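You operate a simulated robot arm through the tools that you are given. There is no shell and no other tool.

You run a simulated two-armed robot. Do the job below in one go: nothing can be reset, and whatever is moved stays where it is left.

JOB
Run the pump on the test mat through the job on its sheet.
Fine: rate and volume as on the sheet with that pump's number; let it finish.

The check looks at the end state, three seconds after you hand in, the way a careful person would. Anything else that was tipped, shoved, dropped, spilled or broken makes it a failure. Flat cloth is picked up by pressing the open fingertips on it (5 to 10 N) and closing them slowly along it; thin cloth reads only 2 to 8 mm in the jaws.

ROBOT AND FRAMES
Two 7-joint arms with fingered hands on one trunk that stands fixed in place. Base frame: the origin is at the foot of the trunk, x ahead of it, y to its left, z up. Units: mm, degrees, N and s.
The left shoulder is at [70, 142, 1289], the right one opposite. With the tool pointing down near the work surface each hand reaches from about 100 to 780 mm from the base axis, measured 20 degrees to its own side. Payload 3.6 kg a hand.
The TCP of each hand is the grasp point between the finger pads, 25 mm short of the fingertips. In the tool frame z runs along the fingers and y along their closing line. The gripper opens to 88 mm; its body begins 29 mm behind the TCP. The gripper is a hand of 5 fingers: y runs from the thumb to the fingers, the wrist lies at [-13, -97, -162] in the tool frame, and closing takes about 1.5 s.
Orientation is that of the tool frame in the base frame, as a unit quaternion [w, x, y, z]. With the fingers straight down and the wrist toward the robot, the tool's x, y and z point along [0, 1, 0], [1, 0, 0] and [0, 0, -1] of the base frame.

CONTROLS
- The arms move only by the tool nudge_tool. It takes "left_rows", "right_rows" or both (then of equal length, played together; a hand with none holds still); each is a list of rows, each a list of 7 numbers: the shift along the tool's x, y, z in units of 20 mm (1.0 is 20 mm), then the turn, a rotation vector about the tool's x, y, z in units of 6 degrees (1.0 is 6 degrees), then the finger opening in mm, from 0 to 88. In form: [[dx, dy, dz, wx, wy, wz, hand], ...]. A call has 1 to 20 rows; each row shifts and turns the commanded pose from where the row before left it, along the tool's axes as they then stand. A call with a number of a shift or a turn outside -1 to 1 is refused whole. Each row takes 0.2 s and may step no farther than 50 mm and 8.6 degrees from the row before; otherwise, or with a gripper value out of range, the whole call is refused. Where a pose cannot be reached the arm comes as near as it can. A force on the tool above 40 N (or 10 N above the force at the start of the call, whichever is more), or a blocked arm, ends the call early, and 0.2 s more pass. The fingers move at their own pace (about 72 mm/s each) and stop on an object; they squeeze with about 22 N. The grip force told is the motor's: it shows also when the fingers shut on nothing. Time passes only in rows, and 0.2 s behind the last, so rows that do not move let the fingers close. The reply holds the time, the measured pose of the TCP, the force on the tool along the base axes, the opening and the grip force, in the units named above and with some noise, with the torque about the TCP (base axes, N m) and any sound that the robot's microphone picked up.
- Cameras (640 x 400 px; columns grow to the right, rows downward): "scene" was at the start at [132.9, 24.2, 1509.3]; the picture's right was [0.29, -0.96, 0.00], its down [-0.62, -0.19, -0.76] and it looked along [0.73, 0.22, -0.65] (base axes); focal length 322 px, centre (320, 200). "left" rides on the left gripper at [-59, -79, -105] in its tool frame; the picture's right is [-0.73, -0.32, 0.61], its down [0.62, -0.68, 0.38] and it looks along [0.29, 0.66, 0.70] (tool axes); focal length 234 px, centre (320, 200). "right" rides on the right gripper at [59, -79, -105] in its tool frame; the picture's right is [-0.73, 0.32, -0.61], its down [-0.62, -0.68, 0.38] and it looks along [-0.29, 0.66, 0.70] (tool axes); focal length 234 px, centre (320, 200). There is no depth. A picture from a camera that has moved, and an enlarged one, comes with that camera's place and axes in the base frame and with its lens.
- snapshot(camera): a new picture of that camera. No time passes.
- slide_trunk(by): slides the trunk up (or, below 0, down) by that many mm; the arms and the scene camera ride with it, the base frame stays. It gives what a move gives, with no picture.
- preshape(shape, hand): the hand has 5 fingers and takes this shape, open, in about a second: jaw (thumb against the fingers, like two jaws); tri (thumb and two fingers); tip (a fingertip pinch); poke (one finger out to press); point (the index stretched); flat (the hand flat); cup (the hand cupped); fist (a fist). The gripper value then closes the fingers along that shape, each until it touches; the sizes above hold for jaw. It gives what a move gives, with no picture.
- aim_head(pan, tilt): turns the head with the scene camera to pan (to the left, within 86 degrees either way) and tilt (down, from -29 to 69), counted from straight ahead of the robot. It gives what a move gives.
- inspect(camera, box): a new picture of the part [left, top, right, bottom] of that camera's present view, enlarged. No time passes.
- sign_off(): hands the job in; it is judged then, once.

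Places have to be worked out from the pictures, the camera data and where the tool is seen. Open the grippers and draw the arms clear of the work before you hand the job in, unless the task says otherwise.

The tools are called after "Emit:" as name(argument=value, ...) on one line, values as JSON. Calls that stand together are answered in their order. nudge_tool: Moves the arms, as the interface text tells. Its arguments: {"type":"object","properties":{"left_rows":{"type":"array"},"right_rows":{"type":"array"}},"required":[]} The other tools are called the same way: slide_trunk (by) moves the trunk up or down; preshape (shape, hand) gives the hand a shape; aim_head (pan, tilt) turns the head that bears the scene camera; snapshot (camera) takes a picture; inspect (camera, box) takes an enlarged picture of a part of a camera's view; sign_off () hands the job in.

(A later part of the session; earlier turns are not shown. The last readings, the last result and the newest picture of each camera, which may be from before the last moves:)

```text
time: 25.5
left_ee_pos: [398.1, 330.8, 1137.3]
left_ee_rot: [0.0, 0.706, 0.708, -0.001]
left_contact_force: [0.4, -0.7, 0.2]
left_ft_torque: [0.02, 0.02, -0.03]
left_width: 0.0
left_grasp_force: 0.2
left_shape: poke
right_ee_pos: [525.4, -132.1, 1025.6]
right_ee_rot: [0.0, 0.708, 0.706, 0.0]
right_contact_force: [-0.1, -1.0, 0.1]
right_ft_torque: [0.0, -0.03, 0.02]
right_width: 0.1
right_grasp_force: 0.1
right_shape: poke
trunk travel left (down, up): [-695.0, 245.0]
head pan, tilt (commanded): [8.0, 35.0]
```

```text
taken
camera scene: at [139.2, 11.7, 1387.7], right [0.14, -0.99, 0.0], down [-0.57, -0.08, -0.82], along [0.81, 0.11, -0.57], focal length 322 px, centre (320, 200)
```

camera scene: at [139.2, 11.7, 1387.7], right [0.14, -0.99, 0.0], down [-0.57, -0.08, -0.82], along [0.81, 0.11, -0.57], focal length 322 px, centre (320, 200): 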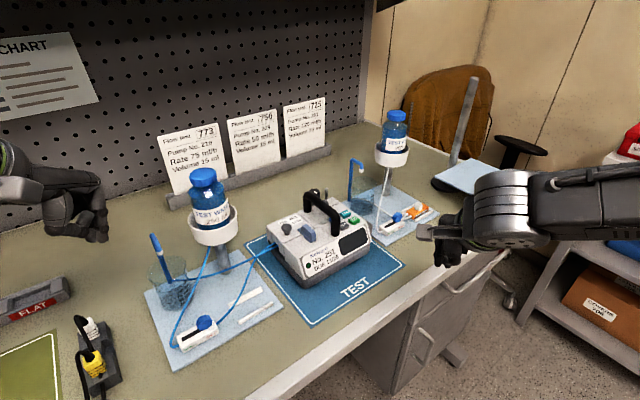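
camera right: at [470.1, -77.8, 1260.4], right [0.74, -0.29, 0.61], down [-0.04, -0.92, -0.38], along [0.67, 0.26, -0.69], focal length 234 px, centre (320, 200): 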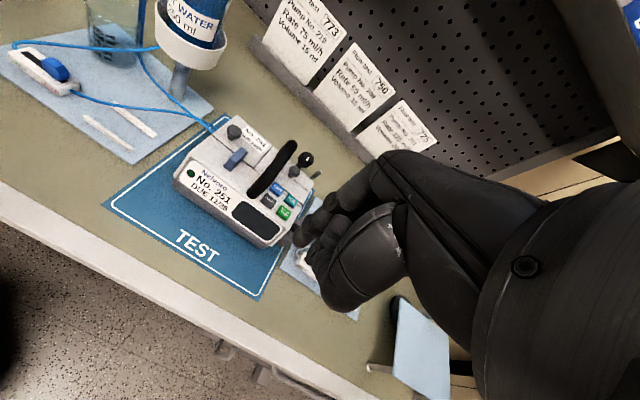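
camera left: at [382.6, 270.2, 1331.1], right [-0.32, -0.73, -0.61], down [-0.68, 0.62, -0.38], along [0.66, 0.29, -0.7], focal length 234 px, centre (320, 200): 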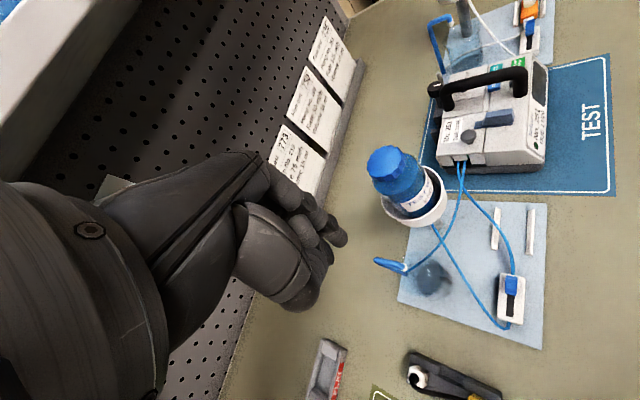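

The trunk is lower now. I'll raise the right hand to z≈1090, turn it 30° inward, and move toward the pump in small checked moves.

Emit:
nudge_tool(right_rows=[[0, 0, -0.8, 0, 0, -1, 0], [0, 0, -0.8, 0, 0, -1, 0], [0, 0, -0.8, 0, 0, -1, 0], [0, 0, -0.8, 0, 0, -1, 0], [0, 0, 0, 0, 0, -1, 0], [0, 0, 0, 0, 0, 0, 0]])

Emit:
nudge_tool(right_rows=[[0, 0.8, 0, 0, 0, 0, 0], [0, 0.8, 0, 0, 0, 0, 0], [0, 0.8, 0, 0, 0, 0, 0], [0, 0.8, 0, 0, 0, 0, 0], [0, 0, 0, 0, 0, 0, 0]])

```text
time: 26.9
left_ee_pos: [397.7, 330.9, 1136.4]
left_ee_rot: [0.0, 0.707, 0.707, -0.001]
left_contact_force: [0.3, -0.4, -0.4]
left_ft_torque: [0.01, 0.01, 0.01]
left_width: 0.1
left_grasp_force: 0.1
left_shape: poke
right_ee_pos: [526.5, -131.2, 1090.2]
right_ee_rot: [-0.001, 0.5, 0.866, 0.001]
right_contact_force: [0.4, -0.9, 1.0]
right_ft_torque: [-0.01, 0.01, 0.0]
right_width: 0.0
right_grasp_force: 0.0
right_shape: poke
trunk travel left (down, up): [-695.0, 245.0]
head pan, tilt (commanded): [8.0, 35.0]
```

```text
time: 28.1
left_ee_pos: [396.6, 331.8, 1136.5]
left_ee_rot: [0.0, 0.706, 0.708, 0.0]
left_contact_force: [0.0, -0.9, -0.4]
left_ft_torque: [-0.01, 0.04, 0.02]
left_width: 0.2
left_grasp_force: 0.0
left_shape: poke
right_ee_pos: [581.1, -100.4, 1087.5]
right_ee_rot: [0.0, 0.5, 0.866, 0.0]
right_contact_force: [-0.2, 0.5, -0.5]
right_ft_torque: [-0.02, 0.01, -0.03]
right_width: 0.1
right_grasp_force: 0.0
right_shape: poke
trunk travel left (down, up): [-695.0, 245.0]
head pan, tilt (commanded): [8.0, 35.0]
```

That reached without complaint. I'll go on to hover over the ON/OFF button at about [654, 30, 1087].

Emit:
nudge_tool(right_rows=[[0.54, 0.9, 0, 0, 0, 0, 0], [0.54, 0.9, 0, 0, 0, 0, 0], [0.54, 0.9, 0, 0, 0, 0, 0], [0.54, 0.9, 0, 0, 0, 0, 0], [0.54, 0.9, 0, 0, 0, 0, 0], [0.54, 0.9, 0, 0, 0, 0, 0], [0.54, 0.9, 0, 0, 0, 0, 0], [0, 0, 0, 0, 0, 0, 0]])

Emit:
snapshot(camera="scene")

Emit:
snapshot(camera="right")

```text
time: 29.9
left_ee_pos: [398.0, 330.1, 1136.9]
left_ee_rot: [0.001, 0.706, 0.708, 0.0]
left_contact_force: [0.2, 0.7, -0.2]
left_ft_torque: [-0.01, 0.03, -0.02]
left_width: 0.0
left_grasp_force: 0.0
left_shape: poke
right_ee_pos: [589.5, -71.7, 1090.5]
right_ee_rot: [0.001, 0.5, 0.866, 0.001]
right_contact_force: [0.1, -0.4, 0.0]
right_ft_torque: [0.0, 0.03, 0.0]
right_width: 0.0
right_grasp_force: 0.0
right_shape: poke
right hand out of reach, approached as far as the arm can: row 2, 3, 4, 5, 6, 7
trunk travel left (down, up): [-695.0, 245.0]
head pan, tilt (commanded): [8.0, 35.0]
```

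```text
taken
camera scene: at [139.1, 11.6, 1387.7], right [0.14, -0.99, 0.0], down [-0.57, -0.08, -0.82], along [0.81, 0.11, -0.57], focal length 322 px, centre (320, 200)
```

scene: 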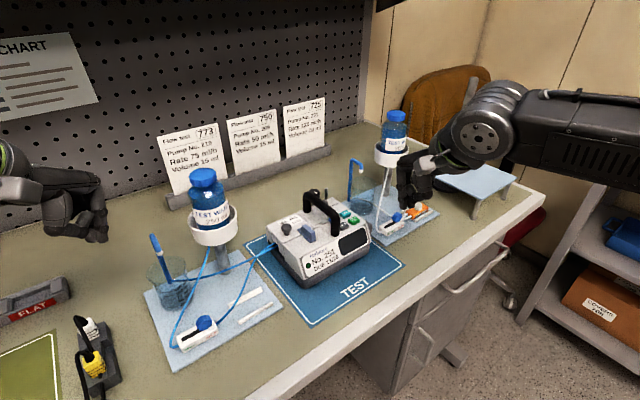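

```text
taken
camera right: at [489.8, -60.9, 1196.1], right [0.64, -0.47, 0.61], down [-0.28, -0.88, -0.38], along [0.71, 0.08, -0.69], focal length 234 px, centre (320, 200)
```

right: 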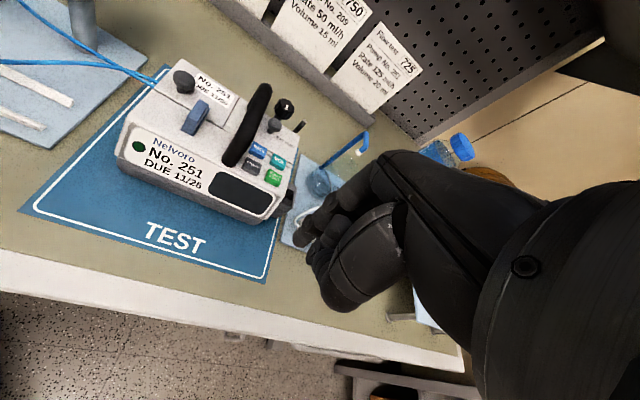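

Moving left is still the limit: the forearm comes in from the right, so the hand is bent sideways at the wrist. Turning the hand further inward (yaw ~60°) should relieve that; I'll do so and test forward motion.

Emit:
nudge_tool(right_rows=[[0, 0, 0, 0, 0, -1, 0], [0, 0, 0, 0, 0, -1, 0], [0, 0, 0, 0, 0, -1, 0], [0, 0, 0, 0, 0, -1, 0], [0, 0, 0, 0, 0, -1, 0], [0, 0, 0, 0, 0, 0, 0]])

Emit:
nudge_tool(right_rows=[[0, 0.8, 0, 0, 0, 0, 0], [0, 0.8, 0, 0, 0, 0, 0], [0, 0.8, 0, 0, 0, 0, 0], [0, 0, 0, 0, 0, 0, 0]])

```text
time: 31.3
left_ee_pos: [397.6, 331.6, 1137.3]
left_ee_rot: [0.0, 0.706, 0.708, 0.001]
left_contact_force: [-0.2, -0.1, -0.3]
left_ft_torque: [0.0, 0.01, -0.03]
left_width: 0.0
left_grasp_force: 0.1
left_shape: poke
right_ee_pos: [584.0, -76.2, 1091.7]
right_ee_rot: [0.001, 0.259, 0.966, 0.001]
right_contact_force: [-0.9, -0.4, -0.2]
right_ft_torque: [0.01, 0.02, 0.02]
right_width: 0.0
right_grasp_force: 0.0
right_shape: poke
right hand out of reach, approached as far as the arm can: row 5
trunk travel left (down, up): [-695.0, 245.0]
head pan, tilt (commanded): [8.0, 35.0]
```

```text
time: 32.3
left_ee_pos: [397.4, 331.2, 1138.1]
left_ee_rot: [0.0, 0.707, 0.707, 0.0]
left_contact_force: [0.9, 0.0, 0.2]
left_ft_torque: [0.01, -0.03, 0.0]
left_width: 0.1
left_grasp_force: 0.1
left_shape: poke
right_ee_pos: [574.1, -65.9, 1092.4]
right_ee_rot: [0.0, 0.26, 0.966, 0.002]
right_contact_force: [-0.5, -0.4, 0.1]
right_ft_torque: [-0.01, 0.02, -0.01]
right_width: 0.0
right_grasp_force: 0.0
right_shape: poke
right hand out of reach, approached as far as the arm can: row 1, 2, 3
trunk travel left (down, up): [-695.0, 245.0]
head pan, tilt (commanded): [8.0, 35.0]
```

The right arm can't cross far enough left; the left arm is better placed laterally. The handle sits beside the buttons though, so I want a longer finger: I'll try the "point" shape on the left hand and look at it.

Emit:
preshape(hand="left", shape="point")

Emit:
snapshot(camera="left")

Emit:
aim_head(pan=35, tilt=35)

Emit:
snapshot(camera="scene")

```text
time: 33.2
left_ee_pos: [397.4, 330.5, 1136.3]
left_ee_rot: [0.0, 0.707, 0.707, 0.0]
left_contact_force: [-0.8, -1.4, 0.4]
left_ft_torque: [0.0, -0.01, 0.01]
left_width: 0.0
left_grasp_force: 0.0
left_shape: point
right_ee_pos: [574.4, -65.6, 1092.0]
right_ee_rot: [0.0, 0.26, 0.966, 0.0]
right_contact_force: [1.2, -0.1, -0.5]
right_ft_torque: [0.0, -0.02, -0.01]
right_width: 0.1
right_grasp_force: 0.1
right_shape: poke
trunk travel left (down, up): [-695.0, 245.0]
head pan, tilt (commanded): [8.0, 35.0]
```

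```text
taken
camera left: at [318.3, 270.9, 1241.5], right [-0.32, -0.73, -0.61], down [-0.68, 0.62, -0.38], along [0.66, 0.29, -0.7], focal length 234 px, centre (320, 200)
```

left: 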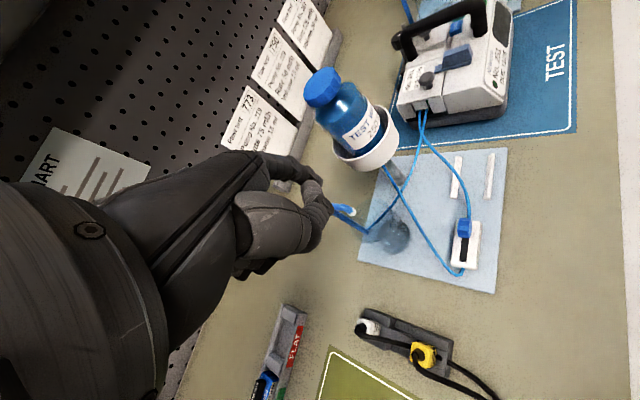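

```text
time: 34.1
left_ee_pos: [396.7, 330.1, 1136.5]
left_ee_rot: [0.0, 0.706, 0.708, 0.0]
left_contact_force: [-0.2, -0.2, 0.1]
left_ft_torque: [0.01, -0.01, -0.02]
left_width: 0.0
left_grasp_force: 0.1
left_shape: point
right_ee_pos: [574.1, -65.4, 1092.4]
right_ee_rot: [0.001, 0.259, 0.966, 0.0]
right_contact_force: [-0.7, -0.1, -0.1]
right_ft_torque: [-0.04, 0.01, 0.01]
right_width: 0.0
right_grasp_force: 0.0
right_shape: poke
trunk travel left (down, up): [-695.0, 245.0]
head pan, tilt (commanded): [35.0, 35.0]
```

```text
taken
camera scene: at [124.2, 49.8, 1387.7], right [0.57, -0.82, 0.0], down [-0.47, -0.33, -0.82], along [0.67, 0.47, -0.57], focal length 322 px, centre (320, 200)
```

scene: 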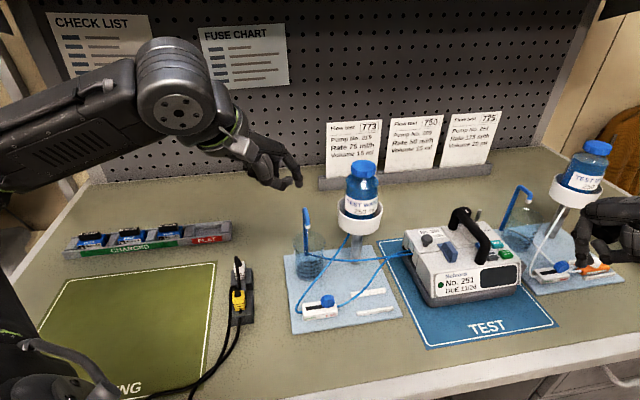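

Now the check list and fuse chart are visible; I'll read them and look at the pointing hand.

Emit:
inspect(camera="scene", box=[40, 5, 300, 110])

Emit:
inspect(camera="scene", box=[190, 110, 320, 210])

Emit:
inspect(camera="scene", box=[395, 195, 545, 315])

Emit:
inspect(camera="left", box=[200, 130, 370, 290])

```text
2.46 times, centred on (170, 58) of scene
camera zoom: at [124.2, 49.8, 1387.7], right [0.57, -0.82, 0.0], down [-0.47, -0.33, -0.82], along [0.67, 0.47, -0.57], focal length 794 px, centre (689, 551)
```

zoom: 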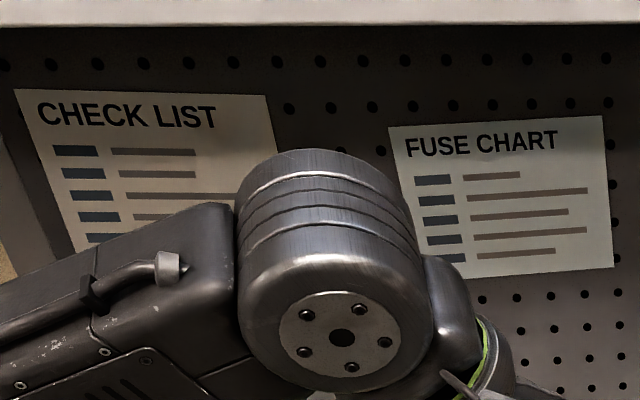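

```text
4.00 times, centred on (255, 160) of scene
camera zoom: at [124.2, 49.8, 1387.7], right [0.57, -0.82, 0.0], down [-0.47, -0.33, -0.82], along [0.67, 0.47, -0.57], focal length 1289 px, centre (580, 360)
```

zoom: 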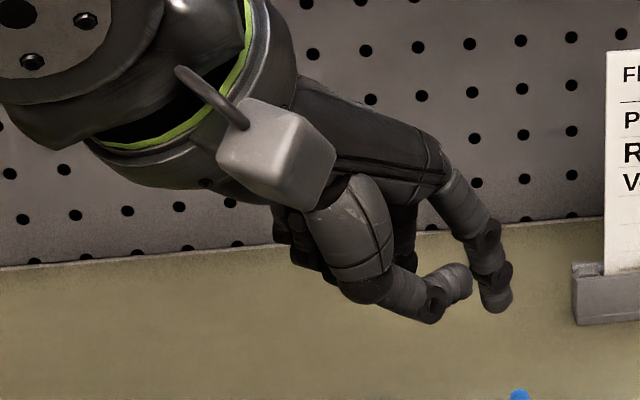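

```text
3.33 times, centred on (470, 255) of scene
camera zoom: at [124.2, 49.8, 1387.7], right [0.57, -0.82, 0.0], down [-0.47, -0.33, -0.82], along [0.67, 0.47, -0.57], focal length 1074 px, centre (-180, 17)
```

zoom: 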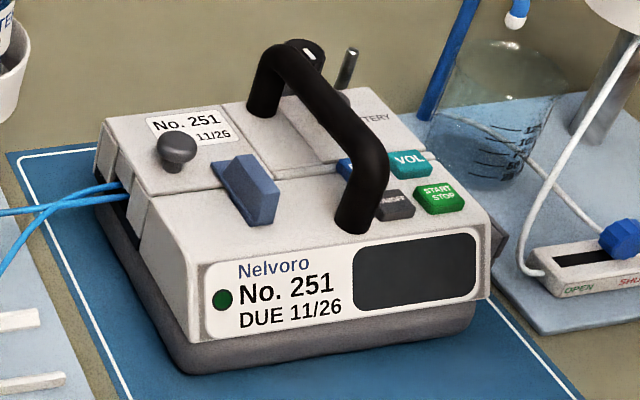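

```text
2.50 times, centred on (285, 210) of left
camera zoom: at [318.3, 270.8, 1241.5], right [-0.32, -0.73, -0.61], down [-0.68, 0.62, -0.38], along [0.66, 0.29, -0.7], focal length 585 px, centre (408, 175)
```

zoom: 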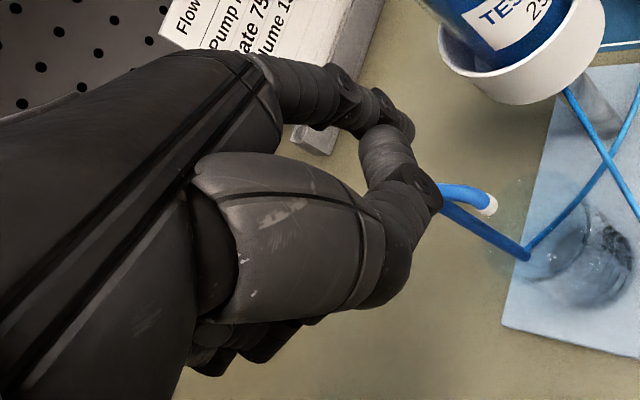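

The lists carry no text that matters. The pointing finger reaches about 50 mm farther ahead than poke. I'll look at the right arm's posture to see what limits it.

Emit:
aim_head(pan=-30, tilt=25)

Emit:
snapshot(camera="scene")

Emit:
aim_head(pan=-70, tilt=35)

Emit:
snapshot(camera="scene")

```text
time: 35.5
left_ee_pos: [397.3, 331.2, 1137.5]
left_ee_rot: [0.0, 0.707, 0.707, -0.001]
left_contact_force: [-0.3, -0.2, -0.4]
left_ft_torque: [0.01, 0.04, 0.01]
left_width: 0.1
left_grasp_force: 0.1
left_shape: point
right_ee_pos: [573.3, -64.4, 1092.6]
right_ee_rot: [0.0, 0.259, 0.966, 0.001]
right_contact_force: [0.0, 0.5, 0.1]
right_ft_torque: [0.0, 0.01, -0.02]
right_width: 0.1
right_grasp_force: 0.0
right_shape: poke
trunk travel left (down, up): [-695.0, 245.0]
head pan, tilt (commanded): [-30.0, 25.0]
```

```text
taken
camera scene: at [131.9, -46.6, 1403.4], right [-0.5, -0.87, 0.0], down [-0.37, 0.21, -0.91], along [0.79, -0.45, -0.42], focal length 322 px, centre (320, 200)
```

scene: 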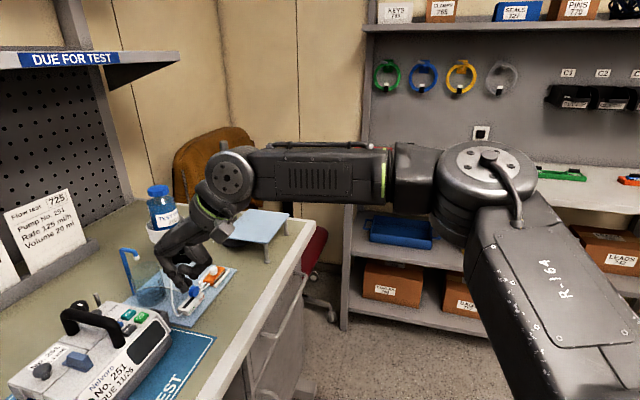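

```text
time: 36.5
left_ee_pos: [397.9, 330.7, 1137.2]
left_ee_rot: [0.001, 0.706, 0.708, 0.0]
left_contact_force: [0.7, -0.4, -0.5]
left_ft_torque: [0.03, 0.02, 0.02]
left_width: 0.0
left_grasp_force: 0.2
left_shape: point
right_ee_pos: [574.2, -65.4, 1092.0]
right_ee_rot: [0.001, 0.26, 0.966, 0.001]
right_contact_force: [0.9, 1.0, -0.2]
right_ft_torque: [-0.03, 0.0, -0.02]
right_width: 0.0
right_grasp_force: 0.0
right_shape: poke
trunk travel left (down, up): [-695.0, 245.0]
head pan, tilt (commanded): [-70.0, 35.0]
```

```text
taken
camera scene: at [82.2, -83.4, 1387.7], right [-0.94, -0.34, 0.0], down [-0.2, 0.54, -0.82], along [0.28, -0.77, -0.57], focal length 322 px, centre (320, 200)
```

scene: 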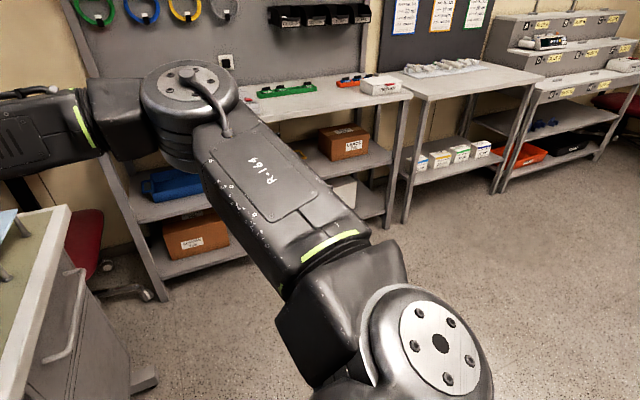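

The elbow sits out and up, bent. A different approach may work: swing out to the right side, extend there, and then sweep left. I'll try that at safe height.

Emit:
nudge_tool(right_rows=[[-0.78, -0.75, 0, 0, 0, 0.5, 0], [-0.78, -0.75, 0, 0, 0, 0.5, 0], [-0.78, -0.75, 0, 0, 0, 0.5, 0], [-0.78, -0.75, 0, 0, 0, 0.5, 0], [-0.78, -0.75, 0, 0, 0, 0.5, 0], [-0.78, -0.75, 0, 0, 0, 0.5, 0], [0, 0, 0, 0, 0, 0, 0]])

Emit:
nudge_tool(right_rows=[[-0.4, 0.8, 0, 0, 0, 0, 0], [-0.4, 0.8, 0, 0, 0, 0, 0], [-0.4, 0.8, 0, 0, 0, 0, 0], [-0.4, 0.8, 0, 0, 0, 0, 0], [-0.4, 0.8, 0, 0, 0, 0, 0], [0, 0, 0, 0, 0, 0, 0]])

```text
time: 38.1
left_ee_pos: [397.4, 330.4, 1136.7]
left_ee_rot: [0.0, 0.707, 0.707, 0.0]
left_contact_force: [0.8, 0.5, -0.2]
left_ft_torque: [-0.03, 0.02, 0.0]
left_width: 0.0
left_grasp_force: 0.1
left_shape: point
right_ee_pos: [594.3, -191.6, 1091.8]
right_ee_rot: [0.0, 0.407, 0.913, 0.0]
right_contact_force: [0.1, -0.1, 0.3]
right_ft_torque: [0.03, -0.03, 0.0]
right_width: 0.0
right_grasp_force: 0.2
right_shape: poke
trunk travel left (down, up): [-695.0, 245.0]
head pan, tilt (commanded): [-70.0, 35.0]
```

```text
time: 39.5
left_ee_pos: [397.2, 330.0, 1137.4]
left_ee_rot: [0.0, 0.707, 0.708, 0.0]
left_contact_force: [-0.3, -0.3, 0.7]
left_ft_torque: [0.0, 0.01, -0.04]
left_width: 0.2
left_grasp_force: 0.1
left_shape: point
right_ee_pos: [659.1, -175.1, 1091.5]
right_ee_rot: [0.0, 0.407, 0.913, 0.001]
right_contact_force: [-0.6, 0.0, 0.4]
right_ft_torque: [0.01, 0.0, 0.01]
right_width: 0.0
right_grasp_force: 0.0
right_shape: poke
right hand out of reach, approached as far as the arm can: row 5
trunk travel left (down, up): [-695.0, 245.0]
head pan, tilt (commanded): [-70.0, 35.0]
```

The arm extends well on the right: [659, -175]. Now I'll sweep left from there, keeping x.

Emit:
nudge_tool(right_rows=[[0.594, 0.535, 0, 0, 0, 0, 0], [0.594, 0.535, 0, 0, 0, 0, 0], [0.594, 0.535, 0, 0, 0, 0, 0], [0.594, 0.535, 0, 0, 0, 0, 0], [0.594, 0.535, 0, 0, 0, 0, 0], [0.594, 0.535, 0, 0, 0, 0, 0], [0, 0, 0, 0, 0, 0, 0]])

```text
time: 41.1
left_ee_pos: [398.3, 331.4, 1136.0]
left_ee_rot: [0.001, 0.706, 0.708, 0.0]
left_contact_force: [0.3, -0.5, -0.2]
left_ft_torque: [0.02, -0.01, 0.0]
left_width: 0.0
left_grasp_force: 0.0
left_shape: point
right_ee_pos: [619.8, -103.8, 1093.3]
right_ee_rot: [0.0, 0.408, 0.913, 0.001]
right_contact_force: [-0.5, -0.9, -0.2]
right_ft_torque: [-0.01, 0.01, 0.02]
right_width: 0.0
right_grasp_force: 0.1
right_shape: poke
right hand out of reach, approached as far as the arm can: row 1, 2, 3, 4, 5, 6
trunk travel left (down, up): [-695.0, 245.0]
head pan, tilt (commanded): [-70.0, 35.0]
```

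All the limits fit one pattern: the right elbow is stuck at one outlying spot with a forearm of ~293 mm. The stated own-side reach implies another elbow posture exists, so I'll take the right hand to its own side over free floor, lower it, and extend there to see if the elbow comes in.

Emit:
nudge_tool(right_rows=[[-0.9, -0.35, 0, 0, 0, 0.8, 0], [-0.9, -0.35, 0, 0, 0, 0.8, 0], [-0.9, -0.35, 0, 0, 0, 0.8, 0], [-0.9, -0.35, 0, 0, 0, 0.8, 0], [-0.9, -0.35, 0.3, 0, 0, 0.8, 0], [-0.9, -0.2, 0.5, 0, 0, 0.8, 0], [-0.9, -0.2, 0.8, 0, 0, 0.8, 0], [-0.9, -0.1, 0.8, 0, 0, 0.8, 0], [0, 0, 0.8, 0, 0, 0.6, 0], [0, 0, 0.8, 0, 0, 0, 0], [0, 0, 0, 0, 0, 0, 0]])

Emit:
snapshot(camera="scene")

```text
time: 43.5
left_ee_pos: [396.9, 332.4, 1137.0]
left_ee_rot: [-0.001, 0.707, 0.708, 0.0]
left_contact_force: [0.6, 0.4, -0.5]
left_ft_torque: [0.04, 0.0, 0.03]
left_width: 0.1
left_grasp_force: 0.0
left_shape: point
right_ee_pos: [638.9, -251.6, 1013.7]
right_ee_rot: [0.0, 0.708, 0.707, 0.002]
right_contact_force: [0.2, -0.1, 0.6]
right_ft_torque: [0.02, -0.05, -0.01]
right_width: 0.0
right_grasp_force: 0.1
right_shape: poke
trunk travel left (down, up): [-695.0, 245.0]
head pan, tilt (commanded): [-70.0, 35.0]
```

```text
taken
camera scene: at [81.9, -83.4, 1387.7], right [-0.94, -0.34, 0.0], down [-0.2, 0.54, -0.82], along [0.28, -0.77, -0.57], focal length 322 px, centre (320, 200)
```

scene: 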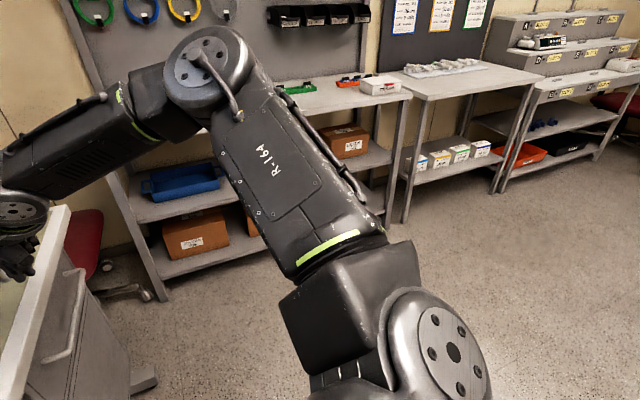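

Elbow rises when the hand goes to its own side. I'll extend further forward here to test the stated reach.

Emit:
nudge_tool(right_rows=[[0, 0.8, 0, 0, 0, 0, 0], [0, 0.8, 0, 0, 0, 0, 0], [0, 0.8, 0, 0, 0, 0, 0], [0, 0.8, 0, 0, 0, 0, 0], [0, 0.8, 0, 0, 0, 0, 0], [0, 0, 0, 0, 0, 0, 0]])

Emit:
snapshot(camera="scene")

```text
time: 44.9
left_ee_pos: [397.8, 331.2, 1136.0]
left_ee_rot: [0.0, 0.706, 0.708, 0.0]
left_contact_force: [0.6, -0.1, 1.0]
left_ft_torque: [-0.02, 0.02, -0.03]
left_width: 0.2
left_grasp_force: 0.1
left_shape: point
right_ee_pos: [693.4, -262.9, 1021.2]
right_ee_rot: [0.0, 0.707, 0.707, 0.0]
right_contact_force: [0.2, 0.0, 0.1]
right_ft_torque: [0.03, 0.01, -0.05]
right_width: 0.0
right_grasp_force: 0.1
right_shape: poke
right hand out of reach, approached as far as the arm can: row 4, 5
trunk travel left (down, up): [-695.0, 245.0]
head pan, tilt (commanded): [-70.0, 35.0]
```

```text
taken
camera scene: at [82.3, -83.4, 1387.7], right [-0.94, -0.34, 0.0], down [-0.2, 0.54, -0.82], along [0.28, -0.77, -0.57], focal length 322 px, centre (320, 200)
```

scene: 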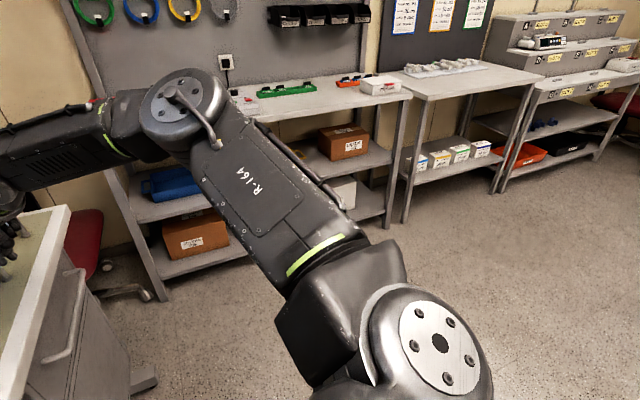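

Same sphere again, so it's a real limit: each hand's elbow stops about [253, ∓210, +115] from its shoulder. Before deciding, I'll check whether rolling the right hand (supinating it) in free space drops the elbow into another posture with more reach.

Emit:
nudge_tool(right_rows=[[0, -0.9, -0.5, 0, 0, 0, 0], [0, -0.9, -0.5, 0, 0, 0, 0], [0, -0.9, -0.5, 0, 0, 0, 0], [0, -0.9, -0.5, 0, 0, 0, 0], [0, -0.9, -0.5, 0, 0, 0, 0], [0, 0, 0, 0, 1, 0, 0], [0, 0, 0, 0, 1, 0, 0], [0, 0, 0, 0, 1, 0, 0], [0, 0, 0, 0, 1, 0, 0], [0, 0, 0, 0, 1, 0, 0], [0, 0, 0, 0, 1, 0, 0], [0, 0, 0, 0, 1, 0, 0], [0, 0, 0, 0, 1, 0, 0], [0, 0, 0, 0, 1, 0, 0], [0, 0, 0, 0, 1, 0, 0], [0, 0, 0, 0, 0, 0, 0]])

Emit:
snapshot(camera="scene")

```text
time: 48.3
left_ee_pos: [397.0, 330.8, 1137.2]
left_ee_rot: [0.0, 0.707, 0.708, 0.0]
left_contact_force: [0.4, 0.2, -0.7]
left_ft_torque: [0.0, 0.01, -0.01]
left_width: 0.2
left_grasp_force: 0.0
left_shape: point
right_ee_pos: [593.8, -261.6, 1078.4]
right_ee_rot: [-0.353, 0.614, 0.611, 0.352]
right_contact_force: [0.5, 0.5, -0.3]
right_ft_torque: [0.01, -0.02, -0.02]
right_width: 0.0
right_grasp_force: 0.1
right_shape: poke
right hand out of reach, approached as far as the arm can: row 15
trunk travel left (down, up): [-695.0, 245.0]
head pan, tilt (commanded): [-70.0, 35.0]
```

```text
taken
camera scene: at [82.1, -83.3, 1387.7], right [-0.94, -0.34, 0.0], down [-0.2, 0.54, -0.82], along [0.28, -0.77, -0.57], focal length 322 px, centre (320, 200)
```

scene: 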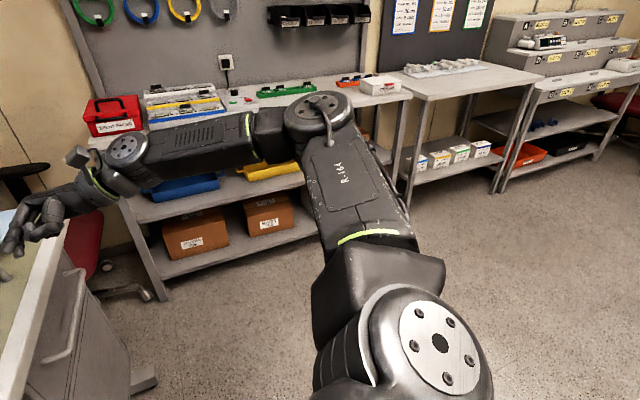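

Rolling only swings the elbow outward, no gain. I'll turn the roll back, and look at the hand itself, since I've been commanding opening 0 and want to know what that does in the poke shape.

Emit:
nudge_tool(right_rows=[[0, 0, 0, 0, -1, 0, 0], [0, 0, 0, 0, -1, 0, 0], [0, 0, 0, 0, -1, 0, 0], [0, 0, 0, 0, -1, 0, 0], [0, 0, 0, 0, -1, 0, 0], [0, 0, 0, 0, -1, 0, 0], [0, 0, 0, 0, -1, 0, 0], [0, 0, 0, 0, -1, 0, 0], [0, 0, 0, 0, -1, 0, 0], [0, 0, 0, 0, -1, 0, 0], [0, 0, 0, 0, 0, 0, 0]])

Emit:
snapshot(camera="right")

Emit:
preshape(hand="right", shape="point")

Emit:
snapshot(camera="right")

Emit:
preshape(hand="right", shape="flat")

Emit:
snapshot(camera="right")

Emit:
preshape(hand="right", shape="fist")

Emit:
snapshot(camera="right")

```text
time: 50.7
left_ee_pos: [396.9, 330.4, 1137.7]
left_ee_rot: [-0.001, 0.707, 0.708, 0.0]
left_contact_force: [-0.4, -0.5, -0.4]
left_ft_torque: [-0.02, -0.01, -0.02]
left_width: 0.0
left_grasp_force: 0.0
left_shape: point
right_ee_pos: [595.2, -261.5, 1077.7]
right_ee_rot: [0.0, 0.707, 0.707, 0.001]
right_contact_force: [-0.1, -0.6, 0.0]
right_ft_torque: [-0.01, 0.02, 0.01]
right_width: 0.1
right_grasp_force: 0.0
right_shape: poke
trunk travel left (down, up): [-695.0, 245.0]
head pan, tilt (commanded): [-70.0, 35.0]
```

```text
taken
camera right: at [515.4, -202.8, 1184.5], right [0.32, -0.73, 0.61], down [-0.68, -0.62, -0.38], along [0.66, -0.29, -0.7], focal length 234 px, centre (320, 200)
```

right: 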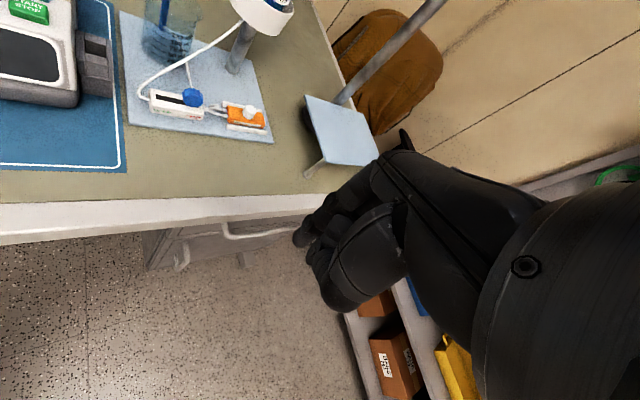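

```text
time: 51.6
left_ee_pos: [397.7, 331.7, 1137.5]
left_ee_rot: [0.0, 0.707, 0.707, 0.0]
left_contact_force: [-0.2, -0.3, 0.3]
left_ft_torque: [-0.02, 0.03, 0.02]
left_width: 0.0
left_grasp_force: 0.1
left_shape: point
right_ee_pos: [594.6, -260.8, 1078.8]
right_ee_rot: [0.0, 0.708, 0.707, 0.0]
right_contact_force: [0.0, -0.5, -0.8]
right_ft_torque: [-0.03, -0.01, -0.01]
right_width: 0.0
right_grasp_force: 0.0
right_shape: point
trunk travel left (down, up): [-695.0, 245.0]
head pan, tilt (commanded): [-70.0, 35.0]
```

```text
taken
camera right: at [515.5, -202.4, 1184.6], right [0.32, -0.73, 0.61], down [-0.68, -0.62, -0.38], along [0.66, -0.29, -0.7], focal length 234 px, centre (320, 200)
```

right: 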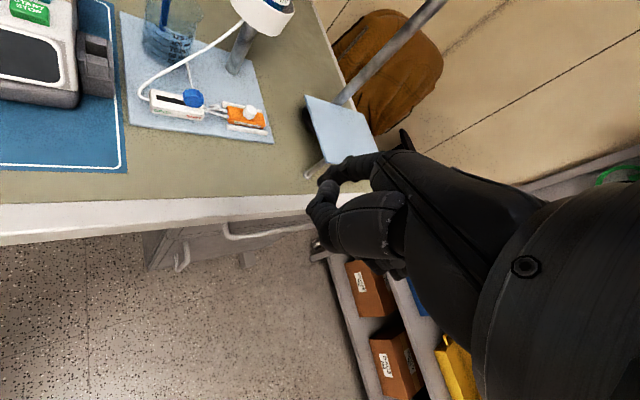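

```text
time: 52.5
left_ee_pos: [396.8, 330.8, 1137.4]
left_ee_rot: [0.0, 0.706, 0.708, 0.0]
left_contact_force: [-0.4, -0.3, -1.0]
left_ft_torque: [0.0, 0.04, 0.0]
left_width: 0.0
left_grasp_force: 0.0
left_shape: point
right_ee_pos: [595.3, -260.1, 1078.0]
right_ee_rot: [0.001, 0.708, 0.706, 0.0]
right_contact_force: [0.2, 0.7, 0.5]
right_ft_torque: [-0.01, 0.0, 0.04]
right_width: 80.8
right_grasp_force: 0.1
right_shape: flat
trunk travel left (down, up): [-695.0, 245.0]
head pan, tilt (commanded): [-70.0, 35.0]
```

```text
taken
camera right: at [515.4, -202.5, 1184.6], right [0.32, -0.73, 0.61], down [-0.68, -0.62, -0.38], along [0.66, -0.29, -0.7], focal length 234 px, centre (320, 200)
```

right: 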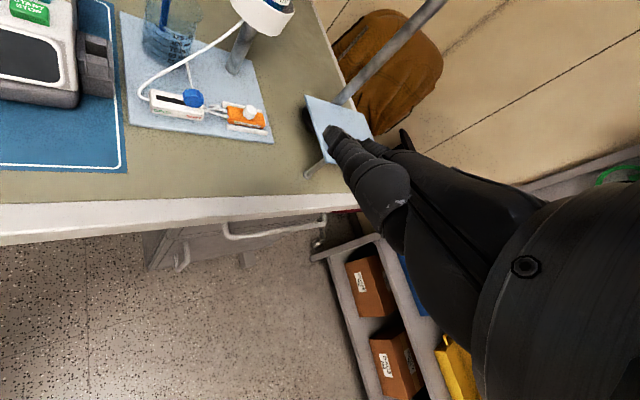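

```text
time: 53.4
left_ee_pos: [397.9, 330.8, 1137.4]
left_ee_rot: [0.0, 0.706, 0.708, 0.0]
left_contact_force: [0.2, 0.0, -0.1]
left_ft_torque: [0.02, -0.03, -0.01]
left_width: 0.0
left_grasp_force: 0.0
left_shape: point
right_ee_pos: [595.7, -260.4, 1079.0]
right_ee_rot: [-0.001, 0.707, 0.707, -0.001]
right_contact_force: [0.0, 0.1, -0.5]
right_ft_torque: [0.04, -0.03, -0.01]
right_width: 0.0
right_grasp_force: 0.0
right_shape: fist
trunk travel left (down, up): [-695.0, 245.0]
head pan, tilt (commanded): [-70.0, 35.0]
```

```text
taken
camera right: at [515.5, -202.5, 1184.6], right [0.32, -0.73, 0.61], down [-0.68, -0.62, -0.38], along [0.66, -0.29, -0.7], focal length 234 px, centre (320, 200)
```

right: 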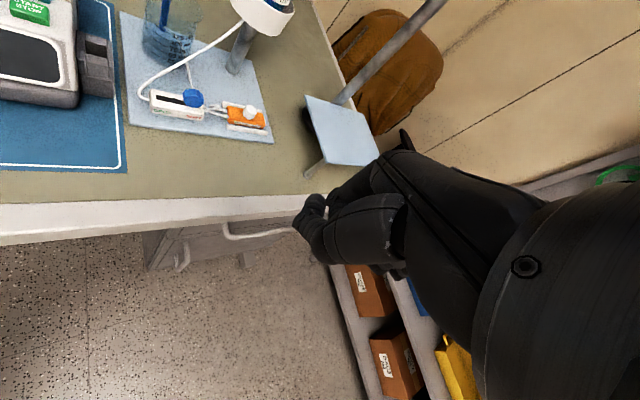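

Opening value 0 leaves poke/point as they are, good. Next I'll test the left arm's true reach toward the pump: first move it in front of the left rig (bottle near [560, 264], top ~1125) and turn it 45° toward the pump.

Emit:
nudge_tool(left_rows=[[-0.85, 0.2, -0.2, 0, 0, 0, 0], [-0.85, 0.2, -0.2, 0, 0, 0, 0], [-0.85, 0.2, -0.2, 0, 0, 0, 0], [-0.85, 0.2, -0.2, 0, 0, 0, 0], [-0.85, 0.2, -0.2, 0, 0, 0, 0], [-0.85, 0.2, -0.2, 0, 0, 0, 0], [-0.85, 0.2, -0.2, 0, 0, 0, 0], [-0.85, 0.2, -0.2, 0, 0, 0, 0], [0, 0, 0, 0, 0, 0.94, 0], [0, 0, 0, 0, 0, 0.94, 0], [0, 0, 0, 0, 0, 0.94, 0], [0, 0, 0, 0, 0, 0.94, 0], [0, 0, 0, 0, 0, 0.94, 0], [0, 0, 0, 0, 0, 0.94, 0], [0, 0, 0, 0, 0, 0.94, 0], [0, 0, 0, 0, 0, 0.94, 0], [0, 0, 0, 0, 0, 0, 0]])

Emit:
aim_head(pan=20, tilt=35)

Emit:
snapshot(camera="scene")

Emit:
snapshot(camera="left")

```text
time: 57.0
left_ee_pos: [430.0, 195.3, 1169.2]
left_ee_rot: [0.0, 0.924, 0.382, 0.001]
left_contact_force: [0.6, -0.2, 0.0]
left_ft_torque: [0.02, 0.0, -0.01]
left_width: 0.0
left_grasp_force: 0.0
left_shape: point
right_ee_pos: [595.0, -261.1, 1078.9]
right_ee_rot: [0.0, 0.708, 0.706, 0.0]
right_contact_force: [-0.3, 0.7, 0.4]
right_ft_torque: [0.0, -0.03, 0.02]
right_width: 0.2
right_grasp_force: 0.0
right_shape: fist
trunk travel left (down, up): [-695.0, 245.0]
head pan, tilt (commanded): [-70.0, 35.0]
```

```text
time: 58.7
left_ee_pos: [429.2, 193.6, 1168.3]
left_ee_rot: [0.0, 0.924, 0.382, -0.001]
left_contact_force: [0.6, 1.0, 0.9]
left_ft_torque: [0.0, 0.0, -0.03]
left_width: 0.0
left_grasp_force: 0.0
left_shape: point
right_ee_pos: [594.7, -260.3, 1079.5]
right_ee_rot: [0.0, 0.708, 0.706, 0.0]
right_contact_force: [-0.7, 0.4, -0.2]
right_ft_torque: [-0.02, 0.01, 0.02]
right_width: 0.1
right_grasp_force: 0.0
right_shape: fist
trunk travel left (down, up): [-695.0, 245.0]
head pan, tilt (commanded): [20.0, 35.0]
```

```text
taken
camera scene: at [134.8, 29.4, 1387.7], right [0.34, -0.94, 0.0], down [-0.54, -0.2, -0.82], along [0.77, 0.28, -0.57], focal length 322 px, centre (320, 200)
```

scene: 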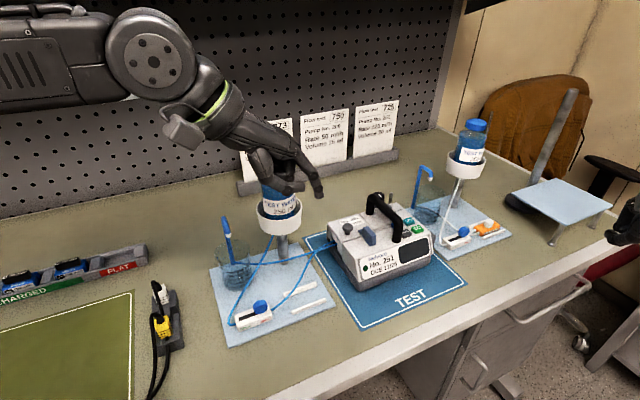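

```text
taken
camera left: at [332.3, 208.7, 1273.2], right [-0.74, -0.28, -0.61], down [-0.04, 0.92, -0.38], along [0.67, -0.26, -0.7], focal length 234 px, centre (320, 200)
```

left: 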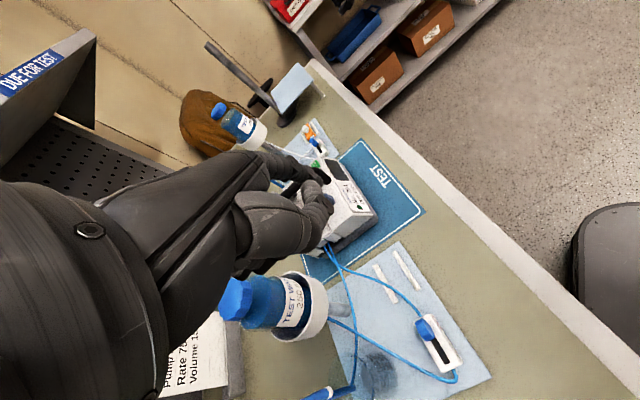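

The left hand is clear of the bottle. I'll move it along its own forward axis (toward pump-right) at z≈1169 to find where its reach ends.

Emit:
nudge_tool(left_rows=[[0, 0.9, 0, 0, 0, 0, 0], [0, 0.9, 0, 0, 0, 0, 0], [0, 0.9, 0, 0, 0, 0, 0], [0, 0.9, 0, 0, 0, 0, 0], [0, 0.9, 0, 0, 0, 0, 0], [0, 0.9, 0, 0, 0, 0, 0], [0, 0.9, 0, 0, 0, 0, 0], [0, 0.9, 0, 0, 0, 0, 0], [0, 0.9, 0, 0, 0, 0, 0], [0, 0.9, 0, 0, 0, 0, 0], [0, 0, 0, 0, 0, 0, 0]])

Emit:
nudge_tool(left_rows=[[0.8, 0, 0, 0, 0, 0, 0], [0.8, 0, 0, 0, 0, 0, 0], [0.8, 0, 0, 0, 0, 0, 0], [0.8, 0, 0, 0, 0, 0, 0], [0, 0, 0, 0, 0, 0, 0]])

Emit:
snapshot(camera="scene")

Emit:
snapshot(camera="left")

```text
time: 61.1
left_ee_pos: [553.3, 68.7, 1169.3]
left_ee_rot: [0.0, 0.924, 0.382, 0.0]
left_contact_force: [0.3, 0.1, 0.2]
left_ft_torque: [0.0, -0.03, -0.01]
left_width: 0.2
left_grasp_force: 0.0
left_shape: point
right_ee_pos: [595.0, -259.7, 1079.2]
right_ee_rot: [0.0, 0.708, 0.706, 0.001]
right_contact_force: [-0.6, -0.1, 0.3]
right_ft_torque: [0.03, 0.0, 0.01]
right_width: 0.0
right_grasp_force: 0.1
right_shape: fist
trunk travel left (down, up): [-695.0, 245.0]
head pan, tilt (commanded): [20.0, 35.0]
```

```text
time: 62.3
left_ee_pos: [600.5, 112.2, 1169.1]
left_ee_rot: [0.0, 0.924, 0.382, -0.001]
left_contact_force: [0.4, -1.0, 1.3]
left_ft_torque: [-0.04, 0.02, 0.02]
left_width: 0.3
left_grasp_force: 0.1
left_shape: point
right_ee_pos: [596.2, -261.2, 1079.0]
right_ee_rot: [-0.001, 0.708, 0.706, 0.001]
right_contact_force: [-0.2, -0.8, 0.1]
right_ft_torque: [-0.02, -0.01, 0.0]
right_width: 0.0
right_grasp_force: 0.1
right_shape: fist
trunk travel left (down, up): [-695.0, 245.0]
head pan, tilt (commanded): [20.0, 35.0]
```

```text
taken
camera scene: at [134.4, 29.2, 1387.7], right [0.34, -0.94, 0.0], down [-0.54, -0.2, -0.82], along [0.77, 0.28, -0.57], focal length 322 px, centre (320, 200)
```

scene: 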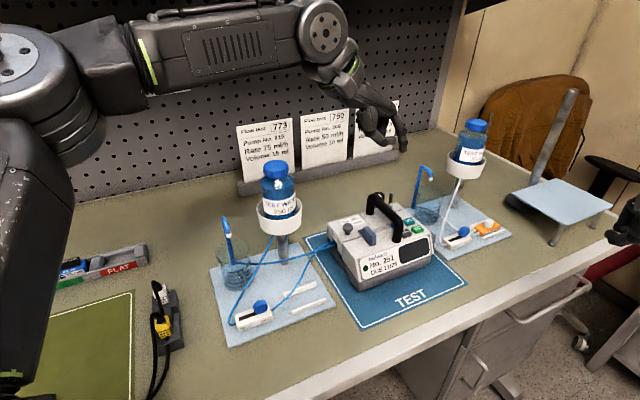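

```text
taken
camera left: at [503.4, 125.4, 1273.7], right [-0.74, -0.28, -0.61], down [-0.04, 0.92, -0.38], along [0.67, -0.26, -0.7], focal length 234 px, centre (320, 200)
```

left: 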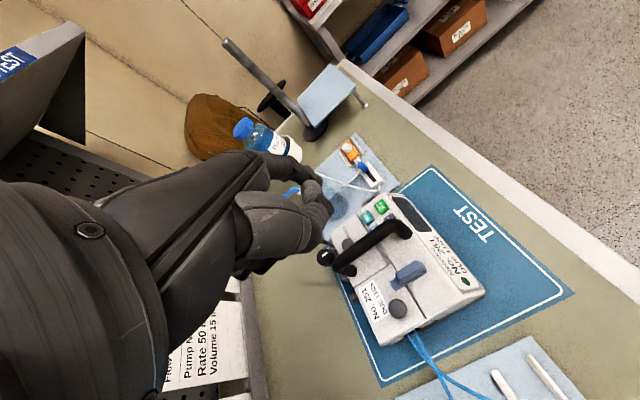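

The left hand reached [600, 112, 1169] without trouble. I'll push a bit further to find its limit.

Emit:
nudge_tool(left_rows=[[0, 0.8, 0, 0, 0, 0, 0], [0, 0.8, 0, 0, 0, 0, 0], [0, 0.8, 0, 0, 0, 0, 0], [0, 0.8, 0, 0, 0, 0, 0], [0, 0, 0, 0, 0, 0, 0]])

Emit:
inspect(camera="left", box=[290, 150, 510, 370])

```text
time: 63.5
left_ee_pos: [607.2, 102.9, 1163.8]
left_ee_rot: [0.001, 0.924, 0.382, 0.0]
left_contact_force: [0.3, -0.1, 0.2]
left_ft_torque: [-0.04, -0.03, 0.01]
left_width: 0.1
left_grasp_force: 0.1
left_shape: point
left hand out of reach, approached as far as the arm can: row 1, 2, 3, 4
right_ee_pos: [594.4, -260.4, 1078.6]
right_ee_rot: [0.0, 0.708, 0.706, 0.0]
right_contact_force: [0.4, -0.6, -0.7]
right_ft_torque: [-0.04, -0.02, 0.0]
right_width: 0.0
right_grasp_force: 0.0
right_shape: fist
trunk travel left (down, up): [-695.0, 245.0]
head pan, tilt (commanded): [20.0, 35.0]
```

```text
1.82 times, centred on (400, 260) of left
camera zoom: at [509.6, 115.9, 1268.9], right [-0.74, -0.28, -0.61], down [-0.04, 0.92, -0.38], along [0.67, -0.26, -0.7], focal length 426 px, centre (174, 91)
```

zoom: 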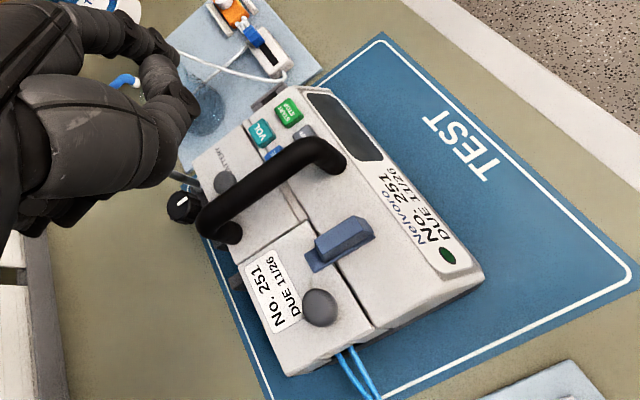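

The left arm has the mirrored limit, so neither hand reaches the buttons with a straight-down finger. The front approach with the right hand looks the cleanest; I'll measure how far the fingertips extend in the flat shape to see whether RATE/VOL can be reached from the front.

Emit:
preshape(hand="right", shape="flat")

Emit:
aim_head(pan=-25, tilt=30)

Emit:
snapshot(camera="scene")

Emit:
inspect(camera="right", box=[290, 90, 450, 230])

```text
time: 64.4
left_ee_pos: [607.6, 102.4, 1163.8]
left_ee_rot: [-0.001, 0.924, 0.383, 0.0]
left_contact_force: [-0.1, 0.3, -0.2]
left_ft_torque: [-0.04, 0.01, 0.03]
left_width: 0.1
left_grasp_force: 0.0
left_shape: point
right_ee_pos: [595.6, -261.9, 1078.8]
right_ee_rot: [0.001, 0.708, 0.706, 0.0]
right_contact_force: [1.2, 0.6, 0.4]
right_ft_torque: [0.02, 0.03, 0.0]
right_width: 80.5
right_grasp_force: 0.1
right_shape: flat
trunk travel left (down, up): [-695.0, 245.0]
head pan, tilt (commanded): [20.0, 35.0]
```

```text
time: 65.5
left_ee_pos: [606.7, 103.1, 1164.9]
left_ee_rot: [0.001, 0.924, 0.382, 0.0]
left_contact_force: [0.5, 0.4, -0.2]
left_ft_torque: [-0.02, 0.0, 0.01]
left_width: 0.0
left_grasp_force: 0.1
left_shape: point
right_ee_pos: [594.7, -261.3, 1078.1]
right_ee_rot: [0.0, 0.708, 0.706, 0.0]
right_contact_force: [-0.1, -0.1, -1.0]
right_ft_torque: [0.01, 0.05, -0.01]
right_width: 80.3
right_grasp_force: 0.1
right_shape: flat
trunk travel left (down, up): [-695.0, 245.0]
head pan, tilt (commanded): [-25.0, 30.0]
```

```text
taken
camera scene: at [134.1, -38.9, 1395.5], right [-0.42, -0.91, 0.0], down [-0.45, 0.21, -0.87], along [0.79, -0.37, -0.5], focal length 322 px, centre (320, 200)
```

scene: 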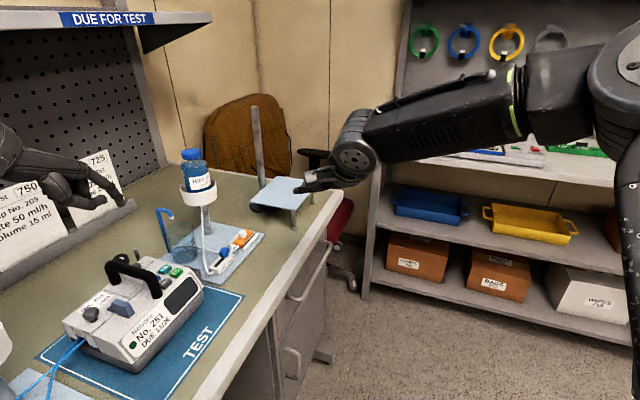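

```text
2.86 times, centred on (370, 160) of right
camera zoom: at [515.6, -202.5, 1184.5], right [0.32, -0.73, 0.61], down [-0.68, -0.62, -0.38], along [0.66, -0.29, -0.7], focal length 669 px, centre (177, 314)
```

zoom: 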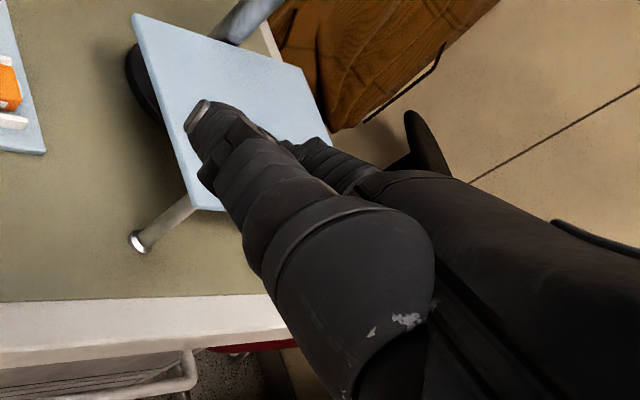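

In flat shape the thumb sticks out below the fingers, which wouldn't be clean. I'll test whether a larger opening value in the point shape straightens the index or moves the thumb away (left hand is well above the pump).

Emit:
nudge_tool(left_rows=[[0, 0, 0, 0, 0, 0, 88], [0, 0, 0, 0, 0, 0, 88], [0, 0, 0, 0, 0, 0, 88], [0, 0, 0, 0, 0, 0, 88], [0, 0, 0, 0, 0, 0, 88], [0, 0, 0, 0, 0, 0, 88], [0, 0, 0, 0, 0, 0, 88]])

Emit:
snapshot(camera="left")

Emit:
aim_head(pan=20, tilt=30)

Emit:
inspect(camera="scene", box=[240, 50, 460, 220])

```text
time: 67.1
left_ee_pos: [608.3, 101.8, 1163.6]
left_ee_rot: [0.0, 0.924, 0.383, 0.0]
left_contact_force: [-0.2, -0.3, 0.1]
left_ft_torque: [0.01, 0.05, 0.0]
left_width: 0.0
left_grasp_force: 0.1
left_shape: point
right_ee_pos: [594.5, -259.4, 1078.5]
right_ee_rot: [-0.001, 0.708, 0.706, 0.0]
right_contact_force: [-0.1, -0.2, -0.5]
right_ft_torque: [0.01, 0.01, 0.01]
right_width: 80.9
right_grasp_force: 0.0
right_shape: flat
trunk travel left (down, up): [-695.0, 245.0]
head pan, tilt (commanded): [-25.0, 30.0]
```

```text
taken
camera left: at [510.0, 116.0, 1268.7], right [-0.74, -0.28, -0.61], down [-0.04, 0.92, -0.38], along [0.67, -0.26, -0.7], focal length 234 px, centre (320, 200)
```

left: 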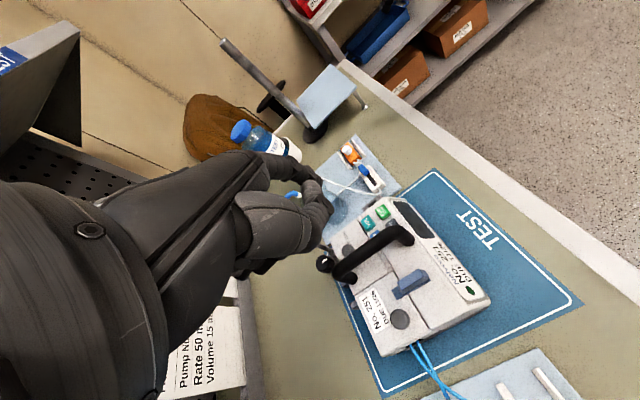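

```text
time: 68.2
left_ee_pos: [608.4, 103.3, 1164.7]
left_ee_rot: [0.0, 0.924, 0.382, 0.0]
left_contact_force: [0.6, 1.0, 0.5]
left_ft_torque: [0.01, 0.01, 0.0]
left_width: 0.0
left_grasp_force: 0.2
left_shape: point
right_ee_pos: [595.3, -260.9, 1079.1]
right_ee_rot: [0.0, 0.708, 0.706, 0.0]
right_contact_force: [-0.6, 0.5, 0.1]
right_ft_torque: [-0.03, 0.01, -0.02]
right_width: 80.6
right_grasp_force: 0.0
right_shape: flat
trunk travel left (down, up): [-695.0, 245.0]
head pan, tilt (commanded): [20.0, 30.0]
```

```text
2.35 times, centred on (350, 135) of scene
camera zoom: at [137.1, 30.1, 1395.5], right [0.34, -0.94, 0.0], down [-0.47, -0.17, -0.87], along [0.81, 0.3, -0.5], focal length 758 px, centre (249, 353)
```

zoom: 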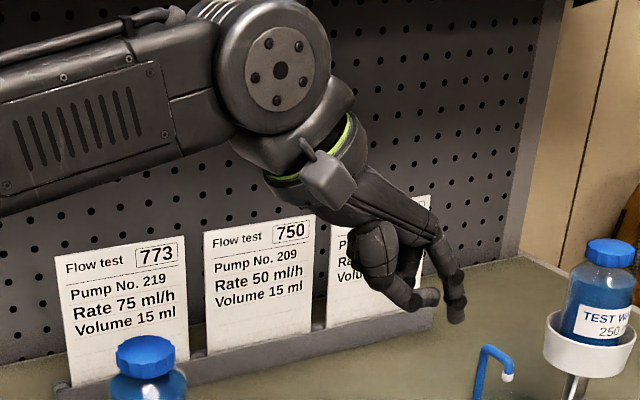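

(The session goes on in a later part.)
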